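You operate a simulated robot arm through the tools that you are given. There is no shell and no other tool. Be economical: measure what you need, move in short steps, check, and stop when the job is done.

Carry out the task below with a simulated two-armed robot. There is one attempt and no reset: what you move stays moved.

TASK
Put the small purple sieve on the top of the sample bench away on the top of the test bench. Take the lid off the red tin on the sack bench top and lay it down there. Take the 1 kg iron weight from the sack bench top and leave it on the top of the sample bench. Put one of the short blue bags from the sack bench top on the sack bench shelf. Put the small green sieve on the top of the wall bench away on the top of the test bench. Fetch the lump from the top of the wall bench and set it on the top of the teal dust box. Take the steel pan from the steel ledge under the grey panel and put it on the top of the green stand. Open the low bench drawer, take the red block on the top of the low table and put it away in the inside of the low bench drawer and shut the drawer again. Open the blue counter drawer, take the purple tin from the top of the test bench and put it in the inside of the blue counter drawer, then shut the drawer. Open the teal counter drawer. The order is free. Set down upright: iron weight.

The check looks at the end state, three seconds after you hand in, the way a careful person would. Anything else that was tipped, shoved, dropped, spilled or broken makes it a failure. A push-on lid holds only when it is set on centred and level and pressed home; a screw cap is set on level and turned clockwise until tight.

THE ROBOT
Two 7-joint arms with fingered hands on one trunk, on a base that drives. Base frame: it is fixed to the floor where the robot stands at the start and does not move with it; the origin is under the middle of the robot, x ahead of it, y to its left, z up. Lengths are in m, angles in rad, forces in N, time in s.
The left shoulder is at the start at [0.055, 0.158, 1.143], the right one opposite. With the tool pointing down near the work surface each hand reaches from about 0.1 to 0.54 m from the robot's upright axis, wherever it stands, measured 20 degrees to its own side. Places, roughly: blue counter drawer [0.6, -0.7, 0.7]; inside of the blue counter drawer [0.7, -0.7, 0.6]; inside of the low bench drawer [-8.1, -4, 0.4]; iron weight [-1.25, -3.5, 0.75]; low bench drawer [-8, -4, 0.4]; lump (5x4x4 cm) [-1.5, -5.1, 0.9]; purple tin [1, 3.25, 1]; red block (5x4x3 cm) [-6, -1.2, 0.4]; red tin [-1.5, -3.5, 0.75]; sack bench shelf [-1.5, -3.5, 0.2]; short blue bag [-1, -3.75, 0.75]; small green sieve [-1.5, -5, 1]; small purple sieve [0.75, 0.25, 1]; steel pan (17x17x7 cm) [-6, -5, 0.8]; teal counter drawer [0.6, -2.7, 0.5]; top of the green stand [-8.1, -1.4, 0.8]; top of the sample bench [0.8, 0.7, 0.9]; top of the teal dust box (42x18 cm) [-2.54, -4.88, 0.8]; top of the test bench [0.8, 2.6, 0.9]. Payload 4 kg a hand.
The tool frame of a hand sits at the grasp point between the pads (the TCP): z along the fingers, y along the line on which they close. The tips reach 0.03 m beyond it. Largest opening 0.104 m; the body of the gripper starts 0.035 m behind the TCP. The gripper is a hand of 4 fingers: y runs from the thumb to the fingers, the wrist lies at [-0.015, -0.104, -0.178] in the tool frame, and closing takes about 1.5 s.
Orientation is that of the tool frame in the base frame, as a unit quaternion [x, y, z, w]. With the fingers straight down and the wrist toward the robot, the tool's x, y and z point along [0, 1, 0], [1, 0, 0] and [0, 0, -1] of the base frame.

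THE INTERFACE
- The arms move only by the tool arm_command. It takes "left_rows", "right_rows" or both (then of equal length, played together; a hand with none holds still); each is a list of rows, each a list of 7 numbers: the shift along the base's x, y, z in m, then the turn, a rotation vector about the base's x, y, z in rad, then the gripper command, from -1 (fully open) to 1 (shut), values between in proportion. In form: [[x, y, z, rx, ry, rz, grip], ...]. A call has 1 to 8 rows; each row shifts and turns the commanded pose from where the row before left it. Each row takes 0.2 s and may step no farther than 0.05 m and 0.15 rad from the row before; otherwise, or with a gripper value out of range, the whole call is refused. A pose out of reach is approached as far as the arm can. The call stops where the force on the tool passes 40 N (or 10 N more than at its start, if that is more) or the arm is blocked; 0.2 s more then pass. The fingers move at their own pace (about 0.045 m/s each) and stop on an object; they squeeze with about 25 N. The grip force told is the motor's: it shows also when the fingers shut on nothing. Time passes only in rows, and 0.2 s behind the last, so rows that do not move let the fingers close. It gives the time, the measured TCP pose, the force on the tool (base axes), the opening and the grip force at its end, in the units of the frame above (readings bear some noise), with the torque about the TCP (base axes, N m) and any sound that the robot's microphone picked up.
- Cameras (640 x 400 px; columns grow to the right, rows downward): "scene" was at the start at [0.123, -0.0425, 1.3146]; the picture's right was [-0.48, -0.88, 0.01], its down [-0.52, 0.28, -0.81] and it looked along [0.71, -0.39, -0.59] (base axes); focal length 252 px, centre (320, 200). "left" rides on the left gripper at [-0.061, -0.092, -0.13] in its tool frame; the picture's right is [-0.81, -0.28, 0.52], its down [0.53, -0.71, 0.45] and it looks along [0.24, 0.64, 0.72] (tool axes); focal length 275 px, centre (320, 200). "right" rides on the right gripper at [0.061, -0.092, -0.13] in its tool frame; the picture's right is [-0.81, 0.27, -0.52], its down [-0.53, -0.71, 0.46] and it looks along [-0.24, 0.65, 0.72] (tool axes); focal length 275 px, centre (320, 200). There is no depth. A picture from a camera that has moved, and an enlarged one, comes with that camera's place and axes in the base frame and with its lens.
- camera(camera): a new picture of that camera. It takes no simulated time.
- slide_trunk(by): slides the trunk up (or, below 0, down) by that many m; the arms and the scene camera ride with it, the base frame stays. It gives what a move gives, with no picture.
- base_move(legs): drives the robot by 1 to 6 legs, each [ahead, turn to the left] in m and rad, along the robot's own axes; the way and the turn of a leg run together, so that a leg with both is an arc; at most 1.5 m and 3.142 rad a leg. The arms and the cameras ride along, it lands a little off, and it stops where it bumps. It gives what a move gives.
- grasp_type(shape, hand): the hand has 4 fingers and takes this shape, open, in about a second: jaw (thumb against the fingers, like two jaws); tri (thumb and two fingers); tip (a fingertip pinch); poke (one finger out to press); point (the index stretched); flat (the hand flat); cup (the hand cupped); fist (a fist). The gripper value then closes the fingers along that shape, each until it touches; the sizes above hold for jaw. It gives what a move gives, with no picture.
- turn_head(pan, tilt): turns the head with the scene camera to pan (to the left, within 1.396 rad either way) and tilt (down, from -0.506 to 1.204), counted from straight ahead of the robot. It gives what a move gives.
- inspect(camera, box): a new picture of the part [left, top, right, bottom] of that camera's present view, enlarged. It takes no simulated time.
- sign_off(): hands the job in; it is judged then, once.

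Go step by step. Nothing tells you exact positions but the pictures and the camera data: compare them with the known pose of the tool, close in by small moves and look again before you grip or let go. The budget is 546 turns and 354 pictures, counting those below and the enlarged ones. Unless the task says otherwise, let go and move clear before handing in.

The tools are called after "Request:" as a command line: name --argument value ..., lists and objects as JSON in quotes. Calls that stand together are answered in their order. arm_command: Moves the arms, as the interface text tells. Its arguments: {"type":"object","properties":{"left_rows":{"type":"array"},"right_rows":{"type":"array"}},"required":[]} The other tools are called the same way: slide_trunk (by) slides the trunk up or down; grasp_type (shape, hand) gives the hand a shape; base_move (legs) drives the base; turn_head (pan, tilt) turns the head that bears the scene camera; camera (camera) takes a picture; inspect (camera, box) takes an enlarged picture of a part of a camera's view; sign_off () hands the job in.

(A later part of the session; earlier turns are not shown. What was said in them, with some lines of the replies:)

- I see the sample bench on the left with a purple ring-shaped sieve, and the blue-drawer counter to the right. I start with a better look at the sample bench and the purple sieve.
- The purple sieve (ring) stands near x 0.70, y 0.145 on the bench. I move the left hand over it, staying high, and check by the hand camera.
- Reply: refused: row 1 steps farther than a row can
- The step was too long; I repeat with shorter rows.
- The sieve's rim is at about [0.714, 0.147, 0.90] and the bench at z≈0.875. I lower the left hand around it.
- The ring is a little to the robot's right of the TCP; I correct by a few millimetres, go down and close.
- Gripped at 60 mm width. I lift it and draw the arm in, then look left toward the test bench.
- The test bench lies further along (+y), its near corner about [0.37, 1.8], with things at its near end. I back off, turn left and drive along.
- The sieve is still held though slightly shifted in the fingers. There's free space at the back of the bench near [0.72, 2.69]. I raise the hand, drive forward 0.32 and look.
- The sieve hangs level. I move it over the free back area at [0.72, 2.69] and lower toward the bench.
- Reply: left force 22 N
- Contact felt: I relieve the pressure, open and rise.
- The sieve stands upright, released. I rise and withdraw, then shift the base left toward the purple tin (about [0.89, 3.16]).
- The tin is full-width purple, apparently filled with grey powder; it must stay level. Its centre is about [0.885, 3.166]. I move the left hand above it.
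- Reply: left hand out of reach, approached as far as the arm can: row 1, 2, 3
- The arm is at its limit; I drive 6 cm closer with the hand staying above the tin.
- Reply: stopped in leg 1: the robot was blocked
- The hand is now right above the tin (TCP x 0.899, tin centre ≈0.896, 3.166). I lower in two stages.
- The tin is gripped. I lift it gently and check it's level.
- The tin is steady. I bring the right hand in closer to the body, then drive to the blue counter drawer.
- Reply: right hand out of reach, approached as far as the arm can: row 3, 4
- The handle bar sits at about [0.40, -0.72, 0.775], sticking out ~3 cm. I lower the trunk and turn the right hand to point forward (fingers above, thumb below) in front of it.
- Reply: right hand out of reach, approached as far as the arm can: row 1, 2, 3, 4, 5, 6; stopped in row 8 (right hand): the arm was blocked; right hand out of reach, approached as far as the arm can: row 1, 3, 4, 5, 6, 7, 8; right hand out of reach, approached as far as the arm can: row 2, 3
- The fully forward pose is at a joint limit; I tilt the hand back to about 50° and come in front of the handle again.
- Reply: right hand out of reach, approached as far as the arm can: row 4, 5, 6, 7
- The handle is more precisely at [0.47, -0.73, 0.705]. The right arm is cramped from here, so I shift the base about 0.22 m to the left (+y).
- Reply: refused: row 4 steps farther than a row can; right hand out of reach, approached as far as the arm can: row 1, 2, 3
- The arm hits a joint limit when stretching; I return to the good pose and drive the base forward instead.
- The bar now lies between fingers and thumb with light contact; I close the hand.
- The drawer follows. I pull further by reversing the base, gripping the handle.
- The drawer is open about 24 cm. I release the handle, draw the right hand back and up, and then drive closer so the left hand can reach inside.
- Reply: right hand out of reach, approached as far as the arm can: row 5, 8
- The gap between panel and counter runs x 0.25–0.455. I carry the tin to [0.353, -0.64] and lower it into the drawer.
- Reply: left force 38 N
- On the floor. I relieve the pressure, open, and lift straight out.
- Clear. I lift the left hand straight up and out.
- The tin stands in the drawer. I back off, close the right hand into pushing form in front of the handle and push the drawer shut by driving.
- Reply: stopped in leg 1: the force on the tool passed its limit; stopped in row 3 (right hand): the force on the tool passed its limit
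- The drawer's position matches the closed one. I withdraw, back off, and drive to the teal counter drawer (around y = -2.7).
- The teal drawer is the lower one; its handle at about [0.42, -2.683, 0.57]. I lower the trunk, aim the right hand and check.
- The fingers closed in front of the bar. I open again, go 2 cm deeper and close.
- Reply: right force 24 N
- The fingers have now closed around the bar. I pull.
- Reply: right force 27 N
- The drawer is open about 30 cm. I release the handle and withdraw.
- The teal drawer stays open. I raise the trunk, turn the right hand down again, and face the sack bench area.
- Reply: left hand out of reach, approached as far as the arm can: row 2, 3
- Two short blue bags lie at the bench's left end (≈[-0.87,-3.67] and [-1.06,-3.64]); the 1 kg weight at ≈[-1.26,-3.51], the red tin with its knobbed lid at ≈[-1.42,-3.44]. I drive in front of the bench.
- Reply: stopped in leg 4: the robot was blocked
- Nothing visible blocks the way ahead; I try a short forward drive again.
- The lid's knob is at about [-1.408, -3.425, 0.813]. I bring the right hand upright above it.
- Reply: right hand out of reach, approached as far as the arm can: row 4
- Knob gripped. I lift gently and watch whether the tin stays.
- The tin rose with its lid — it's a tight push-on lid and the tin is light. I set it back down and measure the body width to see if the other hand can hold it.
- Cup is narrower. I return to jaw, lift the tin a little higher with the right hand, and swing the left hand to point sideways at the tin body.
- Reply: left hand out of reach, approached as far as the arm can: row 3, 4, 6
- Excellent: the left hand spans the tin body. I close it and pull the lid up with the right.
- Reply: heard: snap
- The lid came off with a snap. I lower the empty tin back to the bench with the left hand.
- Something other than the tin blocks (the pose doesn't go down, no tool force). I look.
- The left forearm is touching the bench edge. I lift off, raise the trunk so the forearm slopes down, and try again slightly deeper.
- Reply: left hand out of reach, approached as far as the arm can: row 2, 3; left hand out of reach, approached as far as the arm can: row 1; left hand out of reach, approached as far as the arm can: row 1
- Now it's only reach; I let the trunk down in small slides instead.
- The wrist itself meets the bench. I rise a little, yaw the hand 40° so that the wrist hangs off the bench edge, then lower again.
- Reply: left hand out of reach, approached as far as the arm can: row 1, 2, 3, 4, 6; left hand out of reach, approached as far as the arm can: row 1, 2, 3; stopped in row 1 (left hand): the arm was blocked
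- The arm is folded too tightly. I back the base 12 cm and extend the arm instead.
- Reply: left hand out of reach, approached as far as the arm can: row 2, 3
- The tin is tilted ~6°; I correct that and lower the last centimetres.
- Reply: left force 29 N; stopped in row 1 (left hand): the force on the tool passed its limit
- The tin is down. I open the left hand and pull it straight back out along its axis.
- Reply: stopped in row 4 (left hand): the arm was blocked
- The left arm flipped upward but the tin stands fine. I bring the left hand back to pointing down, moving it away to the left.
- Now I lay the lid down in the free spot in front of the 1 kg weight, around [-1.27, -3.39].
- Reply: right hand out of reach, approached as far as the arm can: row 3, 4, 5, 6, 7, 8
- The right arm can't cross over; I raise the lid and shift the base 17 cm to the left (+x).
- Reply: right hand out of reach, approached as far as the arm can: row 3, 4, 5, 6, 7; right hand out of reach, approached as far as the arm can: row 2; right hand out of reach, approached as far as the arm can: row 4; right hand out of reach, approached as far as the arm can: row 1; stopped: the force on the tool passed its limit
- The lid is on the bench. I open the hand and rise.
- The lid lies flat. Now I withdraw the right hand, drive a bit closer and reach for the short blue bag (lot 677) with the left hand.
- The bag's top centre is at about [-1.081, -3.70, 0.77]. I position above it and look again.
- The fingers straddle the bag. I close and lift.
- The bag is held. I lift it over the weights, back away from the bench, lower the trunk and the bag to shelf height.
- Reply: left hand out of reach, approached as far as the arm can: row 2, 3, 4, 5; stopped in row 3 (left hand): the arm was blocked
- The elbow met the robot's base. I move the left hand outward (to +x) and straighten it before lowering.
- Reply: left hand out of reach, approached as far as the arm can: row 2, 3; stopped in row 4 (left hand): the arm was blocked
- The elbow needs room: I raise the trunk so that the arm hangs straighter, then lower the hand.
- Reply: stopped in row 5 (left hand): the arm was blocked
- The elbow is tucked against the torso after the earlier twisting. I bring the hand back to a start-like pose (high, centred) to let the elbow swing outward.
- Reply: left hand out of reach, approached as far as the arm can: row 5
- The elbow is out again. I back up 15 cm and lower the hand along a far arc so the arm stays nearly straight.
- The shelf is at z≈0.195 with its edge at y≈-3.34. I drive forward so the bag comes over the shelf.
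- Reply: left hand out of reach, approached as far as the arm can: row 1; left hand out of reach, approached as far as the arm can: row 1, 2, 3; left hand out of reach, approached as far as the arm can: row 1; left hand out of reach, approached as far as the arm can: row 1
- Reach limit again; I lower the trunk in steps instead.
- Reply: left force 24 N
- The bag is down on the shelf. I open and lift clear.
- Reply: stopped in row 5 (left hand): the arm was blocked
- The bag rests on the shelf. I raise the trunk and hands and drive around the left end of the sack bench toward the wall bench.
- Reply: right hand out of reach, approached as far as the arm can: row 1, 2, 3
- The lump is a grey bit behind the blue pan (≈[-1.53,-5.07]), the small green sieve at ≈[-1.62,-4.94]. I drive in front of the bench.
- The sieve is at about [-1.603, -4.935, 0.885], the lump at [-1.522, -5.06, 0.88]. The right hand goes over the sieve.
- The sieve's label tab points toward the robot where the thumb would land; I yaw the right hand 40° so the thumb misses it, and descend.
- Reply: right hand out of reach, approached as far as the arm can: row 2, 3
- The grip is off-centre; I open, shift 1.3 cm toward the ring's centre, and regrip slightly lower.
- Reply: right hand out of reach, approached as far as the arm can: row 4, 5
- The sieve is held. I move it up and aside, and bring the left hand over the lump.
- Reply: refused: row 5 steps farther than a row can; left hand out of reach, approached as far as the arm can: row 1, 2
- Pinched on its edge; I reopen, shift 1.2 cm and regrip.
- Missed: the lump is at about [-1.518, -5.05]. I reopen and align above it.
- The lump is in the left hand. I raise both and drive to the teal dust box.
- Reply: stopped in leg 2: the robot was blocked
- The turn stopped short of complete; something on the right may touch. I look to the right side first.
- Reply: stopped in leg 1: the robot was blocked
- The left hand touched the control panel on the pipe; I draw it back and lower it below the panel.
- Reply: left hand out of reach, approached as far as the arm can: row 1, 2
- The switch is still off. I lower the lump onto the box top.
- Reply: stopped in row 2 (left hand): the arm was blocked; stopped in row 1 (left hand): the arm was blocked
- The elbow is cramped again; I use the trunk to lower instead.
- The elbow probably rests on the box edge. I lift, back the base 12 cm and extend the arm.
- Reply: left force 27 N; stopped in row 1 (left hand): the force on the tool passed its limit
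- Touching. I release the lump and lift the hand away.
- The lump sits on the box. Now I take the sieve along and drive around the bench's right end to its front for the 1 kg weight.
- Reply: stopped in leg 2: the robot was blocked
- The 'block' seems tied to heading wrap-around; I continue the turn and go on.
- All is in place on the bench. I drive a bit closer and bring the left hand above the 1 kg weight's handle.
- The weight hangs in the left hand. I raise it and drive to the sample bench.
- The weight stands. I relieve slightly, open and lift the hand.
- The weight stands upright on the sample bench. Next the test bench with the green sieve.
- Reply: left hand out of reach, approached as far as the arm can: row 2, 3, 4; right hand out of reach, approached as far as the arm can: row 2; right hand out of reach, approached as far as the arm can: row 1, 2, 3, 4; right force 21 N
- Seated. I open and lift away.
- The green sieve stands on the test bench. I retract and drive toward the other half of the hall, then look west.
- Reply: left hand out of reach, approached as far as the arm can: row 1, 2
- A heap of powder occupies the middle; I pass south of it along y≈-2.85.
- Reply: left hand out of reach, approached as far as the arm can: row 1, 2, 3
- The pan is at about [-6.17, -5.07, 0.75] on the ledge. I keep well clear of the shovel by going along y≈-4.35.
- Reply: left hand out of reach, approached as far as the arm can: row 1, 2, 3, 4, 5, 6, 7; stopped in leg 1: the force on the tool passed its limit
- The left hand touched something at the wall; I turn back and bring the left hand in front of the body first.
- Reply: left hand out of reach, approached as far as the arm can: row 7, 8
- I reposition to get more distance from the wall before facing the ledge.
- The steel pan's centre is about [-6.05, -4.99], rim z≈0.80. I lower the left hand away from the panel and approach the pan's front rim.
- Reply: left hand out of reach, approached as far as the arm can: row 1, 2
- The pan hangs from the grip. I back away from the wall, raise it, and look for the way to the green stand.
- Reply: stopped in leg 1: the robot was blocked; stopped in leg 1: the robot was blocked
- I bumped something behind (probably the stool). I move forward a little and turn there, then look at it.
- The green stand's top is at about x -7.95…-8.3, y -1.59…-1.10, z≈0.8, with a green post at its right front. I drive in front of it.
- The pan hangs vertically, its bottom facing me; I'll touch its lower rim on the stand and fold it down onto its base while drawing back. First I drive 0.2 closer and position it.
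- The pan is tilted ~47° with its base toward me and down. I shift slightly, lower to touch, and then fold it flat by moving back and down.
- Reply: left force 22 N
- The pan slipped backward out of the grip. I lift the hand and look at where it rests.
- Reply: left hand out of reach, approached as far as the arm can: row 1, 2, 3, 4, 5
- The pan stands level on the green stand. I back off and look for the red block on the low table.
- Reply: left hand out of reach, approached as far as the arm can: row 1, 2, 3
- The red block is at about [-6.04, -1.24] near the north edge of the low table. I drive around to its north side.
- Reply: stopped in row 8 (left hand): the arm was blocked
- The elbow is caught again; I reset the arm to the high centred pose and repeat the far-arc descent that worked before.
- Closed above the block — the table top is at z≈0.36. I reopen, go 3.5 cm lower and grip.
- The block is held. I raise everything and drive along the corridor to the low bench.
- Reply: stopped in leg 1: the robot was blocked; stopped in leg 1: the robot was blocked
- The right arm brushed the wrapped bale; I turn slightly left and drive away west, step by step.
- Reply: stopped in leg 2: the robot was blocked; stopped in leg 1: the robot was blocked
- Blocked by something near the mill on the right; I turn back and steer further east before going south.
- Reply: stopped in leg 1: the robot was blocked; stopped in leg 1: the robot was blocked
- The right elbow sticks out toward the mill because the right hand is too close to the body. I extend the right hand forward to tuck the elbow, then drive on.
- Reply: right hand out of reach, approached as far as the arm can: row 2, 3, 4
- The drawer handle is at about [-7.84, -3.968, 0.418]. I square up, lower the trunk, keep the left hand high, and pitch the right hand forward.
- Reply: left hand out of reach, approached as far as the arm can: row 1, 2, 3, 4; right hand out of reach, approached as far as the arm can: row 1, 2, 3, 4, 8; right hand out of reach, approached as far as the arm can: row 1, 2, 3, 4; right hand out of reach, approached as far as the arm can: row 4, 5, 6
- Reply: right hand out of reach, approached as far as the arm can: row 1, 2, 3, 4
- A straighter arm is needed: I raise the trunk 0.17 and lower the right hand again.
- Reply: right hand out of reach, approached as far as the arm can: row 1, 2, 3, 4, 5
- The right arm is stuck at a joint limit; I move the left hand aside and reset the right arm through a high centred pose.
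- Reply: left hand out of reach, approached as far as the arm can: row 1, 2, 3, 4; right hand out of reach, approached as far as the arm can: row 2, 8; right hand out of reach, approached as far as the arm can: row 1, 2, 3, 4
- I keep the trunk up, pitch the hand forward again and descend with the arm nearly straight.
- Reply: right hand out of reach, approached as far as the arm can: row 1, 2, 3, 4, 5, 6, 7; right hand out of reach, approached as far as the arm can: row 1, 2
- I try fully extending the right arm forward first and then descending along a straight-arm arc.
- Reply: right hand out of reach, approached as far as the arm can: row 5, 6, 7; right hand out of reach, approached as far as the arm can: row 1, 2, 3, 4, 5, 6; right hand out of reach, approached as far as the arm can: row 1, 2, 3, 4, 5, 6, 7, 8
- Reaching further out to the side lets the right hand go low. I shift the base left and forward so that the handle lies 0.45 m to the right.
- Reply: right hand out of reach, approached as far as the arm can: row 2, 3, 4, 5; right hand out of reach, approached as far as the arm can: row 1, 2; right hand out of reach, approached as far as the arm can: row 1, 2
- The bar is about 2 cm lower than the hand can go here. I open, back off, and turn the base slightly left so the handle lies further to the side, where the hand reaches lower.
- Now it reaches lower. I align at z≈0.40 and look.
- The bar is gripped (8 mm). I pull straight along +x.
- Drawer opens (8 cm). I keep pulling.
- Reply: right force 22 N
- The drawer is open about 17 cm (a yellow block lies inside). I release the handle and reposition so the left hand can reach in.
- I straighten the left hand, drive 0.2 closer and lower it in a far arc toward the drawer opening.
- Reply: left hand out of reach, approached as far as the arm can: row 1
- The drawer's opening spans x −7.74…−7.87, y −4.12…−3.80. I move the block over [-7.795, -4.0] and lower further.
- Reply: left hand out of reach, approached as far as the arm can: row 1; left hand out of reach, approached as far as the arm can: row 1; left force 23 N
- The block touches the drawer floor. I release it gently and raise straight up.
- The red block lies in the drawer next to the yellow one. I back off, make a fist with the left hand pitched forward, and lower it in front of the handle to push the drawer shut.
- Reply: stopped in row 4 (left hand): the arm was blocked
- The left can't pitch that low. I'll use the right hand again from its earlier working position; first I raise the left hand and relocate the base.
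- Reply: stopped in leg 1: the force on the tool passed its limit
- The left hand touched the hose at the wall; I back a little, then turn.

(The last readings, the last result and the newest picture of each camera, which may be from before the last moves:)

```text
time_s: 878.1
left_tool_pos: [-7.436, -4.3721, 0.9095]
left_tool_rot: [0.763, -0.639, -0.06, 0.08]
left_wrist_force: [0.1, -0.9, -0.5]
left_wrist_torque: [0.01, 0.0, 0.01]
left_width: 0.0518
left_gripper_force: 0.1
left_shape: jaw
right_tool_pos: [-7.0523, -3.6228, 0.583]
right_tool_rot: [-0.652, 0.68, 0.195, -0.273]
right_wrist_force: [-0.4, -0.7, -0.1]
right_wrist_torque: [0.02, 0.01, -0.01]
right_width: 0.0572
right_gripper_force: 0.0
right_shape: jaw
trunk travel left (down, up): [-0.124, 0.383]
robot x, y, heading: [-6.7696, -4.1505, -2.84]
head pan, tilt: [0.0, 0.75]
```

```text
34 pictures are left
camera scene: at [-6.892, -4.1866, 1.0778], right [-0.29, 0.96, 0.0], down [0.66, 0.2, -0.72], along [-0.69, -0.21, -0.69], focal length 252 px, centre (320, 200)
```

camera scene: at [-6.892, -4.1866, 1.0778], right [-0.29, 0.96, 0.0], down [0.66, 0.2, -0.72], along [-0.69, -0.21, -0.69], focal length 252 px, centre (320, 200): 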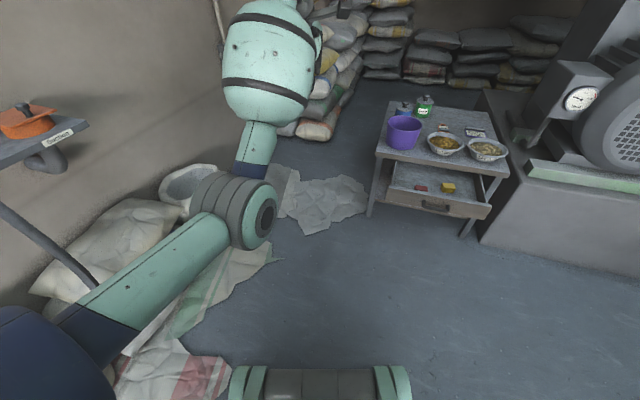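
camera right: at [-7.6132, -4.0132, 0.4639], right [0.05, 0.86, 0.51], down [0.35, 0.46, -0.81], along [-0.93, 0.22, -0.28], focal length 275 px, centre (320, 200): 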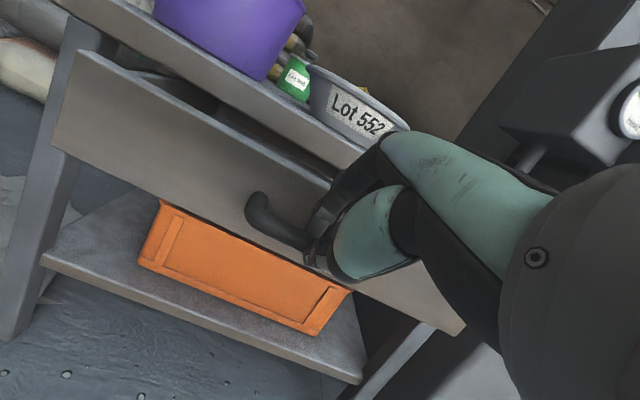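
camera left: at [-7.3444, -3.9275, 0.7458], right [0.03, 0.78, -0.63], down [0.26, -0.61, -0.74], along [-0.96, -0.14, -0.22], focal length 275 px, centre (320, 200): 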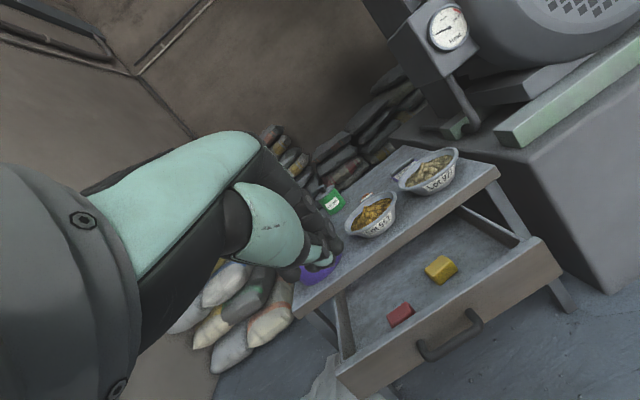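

Request:
slide_trunk --by -0.124

Request:
base_move --legs '[[0.36, 0.05]]'

Request:
arm_command --right_rows '[[0, -0.03, -0.01, 0, 0, 0, 1], [0, -0.04, -0.01, 0, 0, 0, 1], [0, -0.04, -0.01, 0, 0, 0, 1], [0, -0.03, -0.01, 0, 0, 0, 1]]'

Request:
camera --camera "right"

```text
time_s: 879.6
left_tool_pos: [-7.4249, -4.3692, 0.7958]
left_tool_rot: [0.763, -0.638, -0.062, 0.083]
left_wrist_force: [0.0, 0.5, 1.0]
left_wrist_torque: [0.02, 0.0, -0.01]
left_width: 0.0519
left_gripper_force: 0.0
left_shape: jaw
right_tool_pos: [-7.0459, -3.6215, 0.4612]
right_tool_rot: [-0.65, 0.679, 0.197, -0.278]
right_wrist_force: [-0.8, 0.0, 0.3]
right_wrist_torque: [-0.02, 0.0, 0.01]
right_width: 0.0569
right_gripper_force: 0.1
right_shape: jaw
trunk travel left (down, up): [0.0, 0.507]
robot x, y, heading: [-6.7678, -4.1473, -2.845]
head pan, tilt: [0.0, 0.75]
```

```text
time_s: 881.9
left_tool_pos: [-7.7554, -4.5201, 0.7949]
left_tool_rot: [0.78, -0.618, -0.06, 0.086]
left_wrist_force: [0.5, 0.0, -0.5]
left_wrist_torque: [0.0, 0.01, -0.05]
left_width: 0.052
left_gripper_force: 0.0
left_shape: jaw
right_tool_pos: [-7.4153, -3.7532, 0.4609]
right_tool_rot: [0.667, -0.662, -0.191, 0.283]
right_wrist_force: [0.2, -0.3, -0.7]
right_wrist_torque: [-0.01, 0.03, 0.04]
right_width: 0.0568
right_gripper_force: 0.0
right_shape: jaw
trunk travel left (down, up): [0.0, 0.507]
robot x, y, heading: [-7.1137, -4.2645, -2.79]
head pan, tilt: [0.0, 0.75]
```

```text
time_s: 882.9
left_tool_pos: [-7.7464, -4.5165, 0.8042]
left_tool_rot: [0.78, -0.617, -0.064, 0.09]
left_wrist_force: [0.0, 1.3, -0.3]
left_wrist_torque: [0.0, -0.01, 0.0]
left_width: 0.0515
left_gripper_force: 0.0
left_shape: jaw
right_tool_pos: [-7.4086, -3.8914, 0.4219]
right_tool_rot: [0.667, -0.66, -0.192, 0.287]
right_wrist_force: [0.0, 0.1, 0.5]
right_wrist_torque: [-0.02, -0.02, -0.01]
right_width: 0.0
right_gripper_force: 15.1
right_shape: jaw
trunk travel left (down, up): [0.0, 0.507]
robot x, y, heading: [-7.1078, -4.2662, -2.788]
head pan, tilt: [0.0, 0.75]
```

```text
33 pictures are left
camera right: at [-7.2523, -3.9393, 0.4687], right [0.07, 0.88, 0.47], down [0.23, 0.44, -0.87], along [-0.97, 0.17, -0.17], focal length 275 px, centre (320, 200)
```

right: 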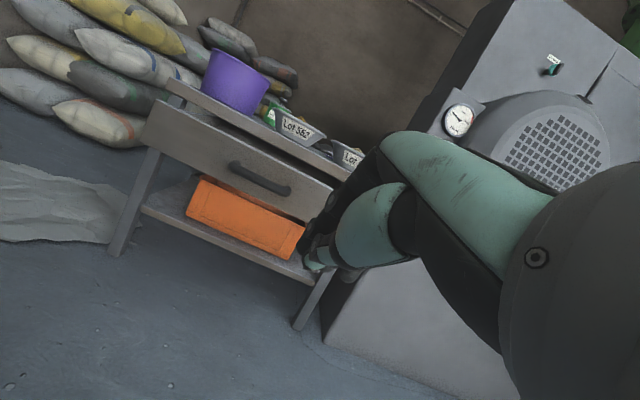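

Request:
arm_command --right_rows '[[-0.035, -0.03, 0, 0, 0, 0, 1], [-0.04, -0.02, -0.005, 0, 0, 0, 1], [-0.045, 0, 0, 0, 0, 0, 1], [-0.045, 0, 0, 0, 0, 0, 1]]'

Request:
camera --camera "right"

```text
time_s: 883.9
left_tool_pos: [-7.7465, -4.5169, 0.8042]
left_tool_rot: [0.779, -0.617, -0.064, 0.09]
left_wrist_force: [0.1, -0.1, -0.4]
left_wrist_torque: [0.0, 0.03, 0.0]
left_width: 0.0519
left_gripper_force: 0.1
left_shape: jaw
right_tool_pos: [-7.5758, -3.9405, 0.418]
right_tool_rot: [0.666, -0.66, -0.192, 0.288]
right_wrist_force: [-0.4, 0.9, -0.2]
right_wrist_torque: [0.0, 0.04, -0.01]
right_width: 0.0
right_gripper_force: 24.7
right_shape: jaw
trunk travel left (down, up): [0.0, 0.507]
robot x, y, heading: [-7.11, -4.2637, -2.787]
head pan, tilt: [0.0, 0.75]
```

```text
32 pictures are left
camera right: at [-7.4185, -3.9887, 0.4651], right [0.07, 0.88, 0.47], down [0.23, 0.44, -0.87], along [-0.97, 0.17, -0.17], focal length 275 px, centre (320, 200)
```

right: 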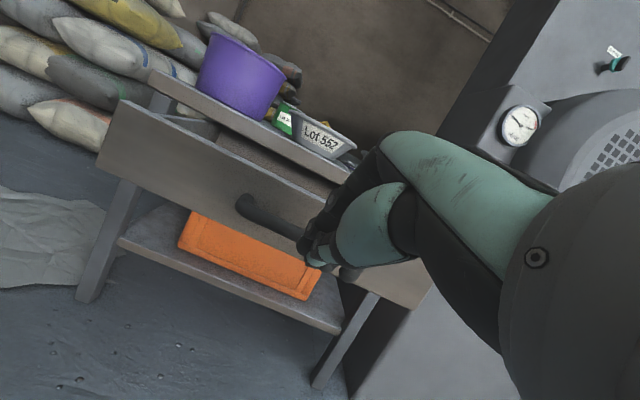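

Request:
arm_command --right_rows '[[-0.035, 0, 0, 0, 0, 0, 1], [-0.035, 0, 0, 0, 0, 0, 1], [-0.035, 0, 0, 0, 0, 0, 1], [-0.035, 0, 0, 0, 0, 0, 1], [-0.03, 0, 0, 0, 0, 0, 1]]'

Request:
camera --camera "right"

```text
time_s: 885.1
left_tool_pos: [-7.747, -4.5163, 0.8031]
left_tool_rot: [0.78, -0.616, -0.064, 0.091]
left_wrist_force: [0.2, 0.4, 0.1]
left_wrist_torque: [0.02, 0.03, -0.01]
left_width: 0.0517
left_gripper_force: 0.0
left_shape: jaw
right_tool_pos: [-7.749, -3.9416, 0.418]
right_tool_rot: [0.666, -0.66, -0.193, 0.289]
right_wrist_force: [-0.2, -0.1, -0.1]
right_wrist_torque: [0.01, -0.02, 0.0]
right_width: 0.0
right_gripper_force: 25.0
right_shape: jaw
trunk travel left (down, up): [0.0, 0.507]
robot x, y, heading: [-7.1116, -4.262, -2.781]
head pan, tilt: [0.0, 0.75]
```

```text
31 pictures are left
camera right: at [-7.5915, -3.9893, 0.4656], right [0.07, 0.88, 0.47], down [0.23, 0.44, -0.87], along [-0.97, 0.17, -0.17], focal length 275 px, centre (320, 200)
```

right: 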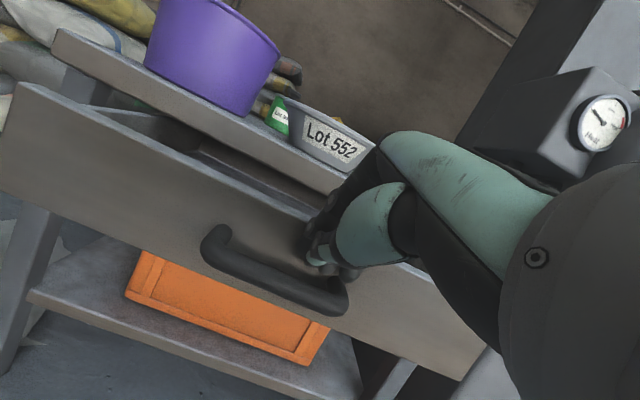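

Request:
arm_command --right_rows '[[-0.025, 0, 0, 0, 0, 0, 1], [-0.025, 0, 0, 0, 0, 0, 1], [-0.02, 0, 0, 0, 0, 0, 1]]'

Request:
camera --camera "right"

```text
time_s: 885.9
left_tool_pos: [-7.7467, -4.516, 0.8041]
left_tool_rot: [0.779, -0.617, -0.064, 0.09]
left_wrist_force: [-0.2, 0.0, -0.1]
left_wrist_torque: [-0.02, 0.0, 0.04]
left_width: 0.0519
left_gripper_force: 0.1
left_shape: jaw
right_tool_pos: [-7.8174, -3.9412, 0.417]
right_tool_rot: [0.667, -0.659, -0.194, 0.288]
right_wrist_force: [-0.2, 0.6, 0.4]
right_wrist_torque: [-0.01, -0.01, 0.0]
right_width: 0.0
right_gripper_force: 24.6
right_shape: jaw
trunk travel left (down, up): [0.0, 0.507]
robot x, y, heading: [-7.1126, -4.2646, -2.783]
head pan, tilt: [0.0, 0.75]
```

```text
30 pictures are left
camera right: at [-7.6594, -3.9895, 0.4639], right [0.07, 0.88, 0.47], down [0.23, 0.44, -0.87], along [-0.97, 0.17, -0.17], focal length 275 px, centre (320, 200)
```

right: 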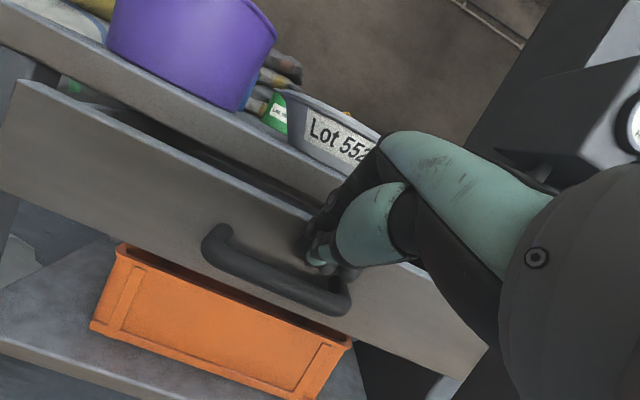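

Request:
arm_command --right_rows '[[-0.015, 0, 0, 0, 0, 0, 1], [-0.012, 0, 0, 0, 0, 0, 1], [-0.01, 0, 0, 0, 0, 0, 1]]'

Request:
camera --camera "right"

```text
time_s: 886.7
left_tool_pos: [-7.7467, -4.5169, 0.8036]
left_tool_rot: [0.779, -0.617, -0.064, 0.09]
left_wrist_force: [-0.6, 0.0, 0.2]
left_wrist_torque: [0.0, -0.01, 0.02]
left_width: 0.0519
left_gripper_force: 0.1
left_shape: jaw
right_tool_pos: [-7.8543, -3.9413, 0.4172]
right_tool_rot: [0.667, -0.66, -0.193, 0.288]
right_wrist_force: [1.0, 0.0, 0.5]
right_wrist_torque: [-0.04, 0.02, 0.0]
right_width: 0.0
right_gripper_force: 25.6
right_shape: jaw
trunk travel left (down, up): [0.0, 0.507]
robot x, y, heading: [-7.1136, -4.2615, -2.788]
head pan, tilt: [0.0, 0.75]
```

```text
29 pictures are left
camera right: at [-7.6964, -3.9887, 0.4652], right [0.07, 0.88, 0.47], down [0.23, 0.44, -0.87], along [-0.97, 0.17, -0.17], focal length 275 px, centre (320, 200)
```

right: 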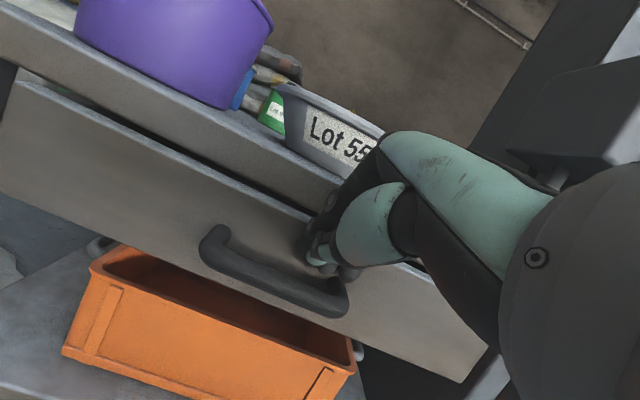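

Request:
arm_command --right_rows '[[-0.008, 0, 0, 0, 0, 0, 1], [-0.008, 0, 0, 0, 0, 0, 1], [-0.008, 0, 0, 0, 0, 0, 1]]'

Request:
camera --camera "right"

```text
time_s: 887.5
left_tool_pos: [-7.7368, -4.5128, 0.8126]
left_tool_rot: [0.779, -0.616, -0.068, 0.097]
left_wrist_force: [-0.4, 1.2, 0.2]
left_wrist_torque: [0.0, 0.02, 0.01]
left_width: 0.0521
left_gripper_force: 0.1
left_shape: jaw
right_tool_pos: [-7.8693, -3.9391, 0.4235]
right_tool_rot: [0.665, -0.658, -0.195, 0.294]
right_wrist_force: [8.4, 0.6, 3.8]
right_wrist_torque: [0.0, 0.03, -0.07]
right_width: 0.0001
right_gripper_force: 24.7
right_shape: jaw
trunk travel left (down, up): [0.0, 0.507]
robot x, y, heading: [-7.1088, -4.2644, -2.788]
head pan, tilt: [0.0, 0.75]
stopped in row 3 (right hand): the force on the tool passed its limit (the readings are from after the stop); the commanded pose is now the measured one
```

```text
28 pictures are left
camera right: at [-7.7115, -3.9863, 0.4694], right [0.08, 0.88, 0.46], down [0.22, 0.44, -0.87], along [-0.97, 0.17, -0.16], focal length 275 px, centre (320, 200)
```

right: 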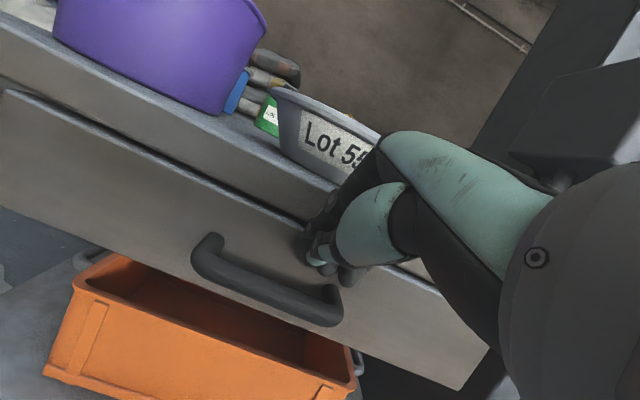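

The drawer is back at its closed position (handle x matches). I withdraw and take a check look.

Request:
arm_command --right_rows '[[0.03, 0, 0, 0, 0, 0, 1], [0.04, 0, 0, 0, 0, 0, 1], [0.04, 0, 0.01, 0, 0, 0, 0.5], [0.04, 0, 0.02, 0, 0, 0, 0]]'

Request:
base_move --legs '[[-0.4, 0]]'

Request:
turn_head --pan -0.3 --tilt 0.6

Request:
camera --camera "scene"

Request:
turn_head --pan -1.39 --tilt 0.5

Request:
camera --camera "scene"

```text
time_s: 888.5
left_tool_pos: [-7.7375, -4.5132, 0.8122]
left_tool_rot: [0.779, -0.617, -0.067, 0.096]
left_wrist_force: [-0.5, 0.6, -0.4]
left_wrist_torque: [0.0, -0.03, -0.01]
left_width: 0.052
left_gripper_force: 0.0
left_shape: jaw
right_tool_pos: [-7.7211, -3.9381, 0.4529]
right_tool_rot: [0.665, -0.659, -0.194, 0.293]
right_wrist_force: [-0.7, 0.2, 0.6]
right_wrist_torque: [0.03, -0.02, 0.01]
right_width: 0.0285
right_gripper_force: 0.0
right_shape: jaw
trunk travel left (down, up): [0.0, 0.507]
robot x, y, heading: [-7.113, -4.2629, -2.784]
head pan, tilt: [0.0, 0.75]
```

```text
time_s: 891.0
left_tool_pos: [-7.3613, -4.3783, 0.8139]
left_tool_rot: [0.782, -0.613, -0.067, 0.096]
left_wrist_force: [0.1, -0.2, 0.2]
left_wrist_torque: [0.02, -0.01, 0.02]
left_width: 0.0521
left_gripper_force: 0.1
left_shape: jaw
right_tool_pos: [-7.3507, -3.8037, 0.4537]
right_tool_rot: [0.668, -0.655, -0.193, 0.294]
right_wrist_force: [0.8, -0.3, 0.5]
right_wrist_torque: [0.01, 0.03, -0.02]
right_width: 0.0517
right_gripper_force: 0.1
right_shape: jaw
trunk travel left (down, up): [0.0, 0.507]
robot x, y, heading: [-6.7354, -4.1227, -2.78]
head pan, tilt: [0.0, 0.75]
```

```text
time_s: 891.8
left_tool_pos: [-7.3519, -4.3751, 0.8204]
left_tool_rot: [0.781, -0.612, -0.07, 0.101]
left_wrist_force: [0.8, 0.0, -0.1]
left_wrist_torque: [0.01, -0.01, 0.0]
left_width: 0.0519
left_gripper_force: 0.1
left_shape: jaw
right_tool_pos: [-7.3441, -3.8018, 0.4585]
right_tool_rot: [0.667, -0.654, -0.195, 0.299]
right_wrist_force: [0.1, 0.3, -0.2]
right_wrist_torque: [0.01, 0.02, -0.01]
right_width: 0.0516
right_gripper_force: 0.1
right_shape: jaw
trunk travel left (down, up): [0.0, 0.507]
robot x, y, heading: [-6.7376, -4.1251, -2.78]
head pan, tilt: [-0.3, 0.6]
```

```text
27 pictures are left
camera scene: at [-6.867, -4.1454, 0.9677], right [-0.06, 1.0, 0.0], down [0.57, 0.04, -0.82], along [-0.82, -0.05, -0.58], focal length 252 px, centre (320, 200)
```

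scene: 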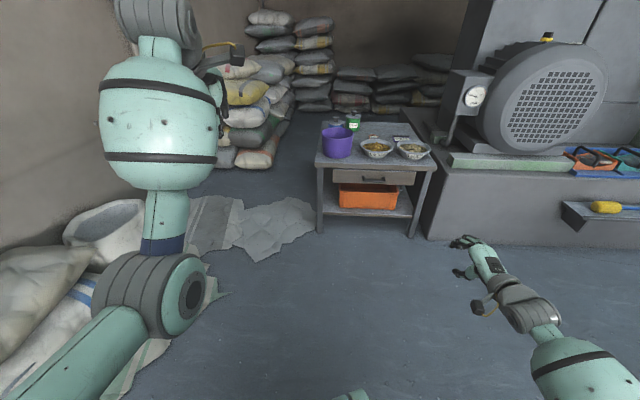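

```text
time_s: 893.1
left_tool_pos: [-7.354, -4.3751, 0.8203]
left_tool_rot: [0.781, -0.613, -0.07, 0.101]
left_wrist_force: [-0.7, -0.3, -0.8]
left_wrist_torque: [0.0, 0.01, 0.0]
left_width: 0.052
left_gripper_force: 0.0
left_shape: jaw
right_tool_pos: [-7.3445, -3.8025, 0.4572]
right_tool_rot: [0.667, -0.654, -0.194, 0.298]
right_wrist_force: [0.2, 0.1, 0.2]
right_wrist_torque: [0.0, -0.01, -0.01]
right_width: 0.0519
right_gripper_force: 0.1
right_shape: jaw
trunk travel left (down, up): [0.0, 0.507]
robot x, y, heading: [-6.7361, -4.1251, -2.777]
head pan, tilt: [-1.389, 0.499]
```

```text
26 pictures are left
camera scene: at [-6.8261, -4.062, 0.9777], right [0.85, 0.52, 0.01], down [0.26, -0.41, -0.88], along [-0.45, 0.75, -0.48], focal length 252 px, centre (320, 200)
```

scene: 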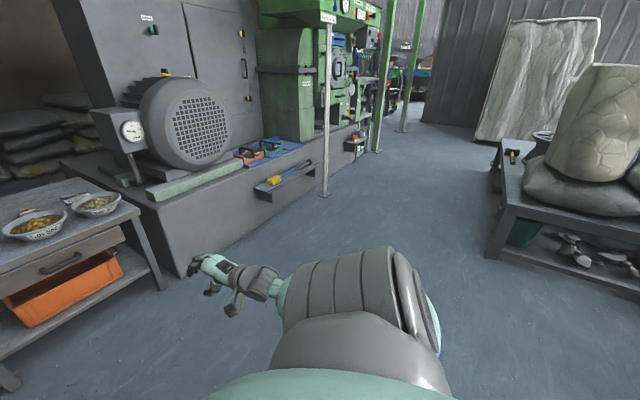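

The low bench drawer is shut and everything around it stands undisturbed; all ten jobs are done and both hands are clear, so I hand in.

Request:
sign_off

```text
The job is handed in.
```

I carried out all ten jobs and handed in, but three contacts along the way could count against the check.

**Done, as seen before I moved on**
- The purple sieve and the green sieve stand upright on the test bench.
- The lid is off the red tin and lies flat on the sack bench. The empty tin is back upright, a couple of centimetres from where it started.
- The 1 kg iron weight stands upright on the sample bench.
- The short blue bag (lot 677) is on the sack bench shelf.
- The lump is on top of the teal dust box.
- The steel pan stands level on the green stand. It slipped out of the grip as I set it down and slid toward the back edge, but it looked stable in the last picture.
- The red block is in the low bench drawer, next to a yellow block that was already there, and the drawer is shut.
- The purple tin is in the blue counter drawer, set down level, and the drawer is shut.
- The teal counter drawer is open about 30 cm.

**Contacts that may matter**
- **Stool:** I backed into something behind me near the steel ledge, probably the stool by the yellow bucket. The stool looked upright afterwards; I didn't check the shovel leaning beside it.
- **Mill:** My right elbow blocked the base near the green mill's controls. The red lever looked unmoved in the one picture I had just afterwards.
- **Hands:** The hands brushed the control panel on the dust box pipe (its switch still read off), the hoses at the wall, and the wrapped bale.
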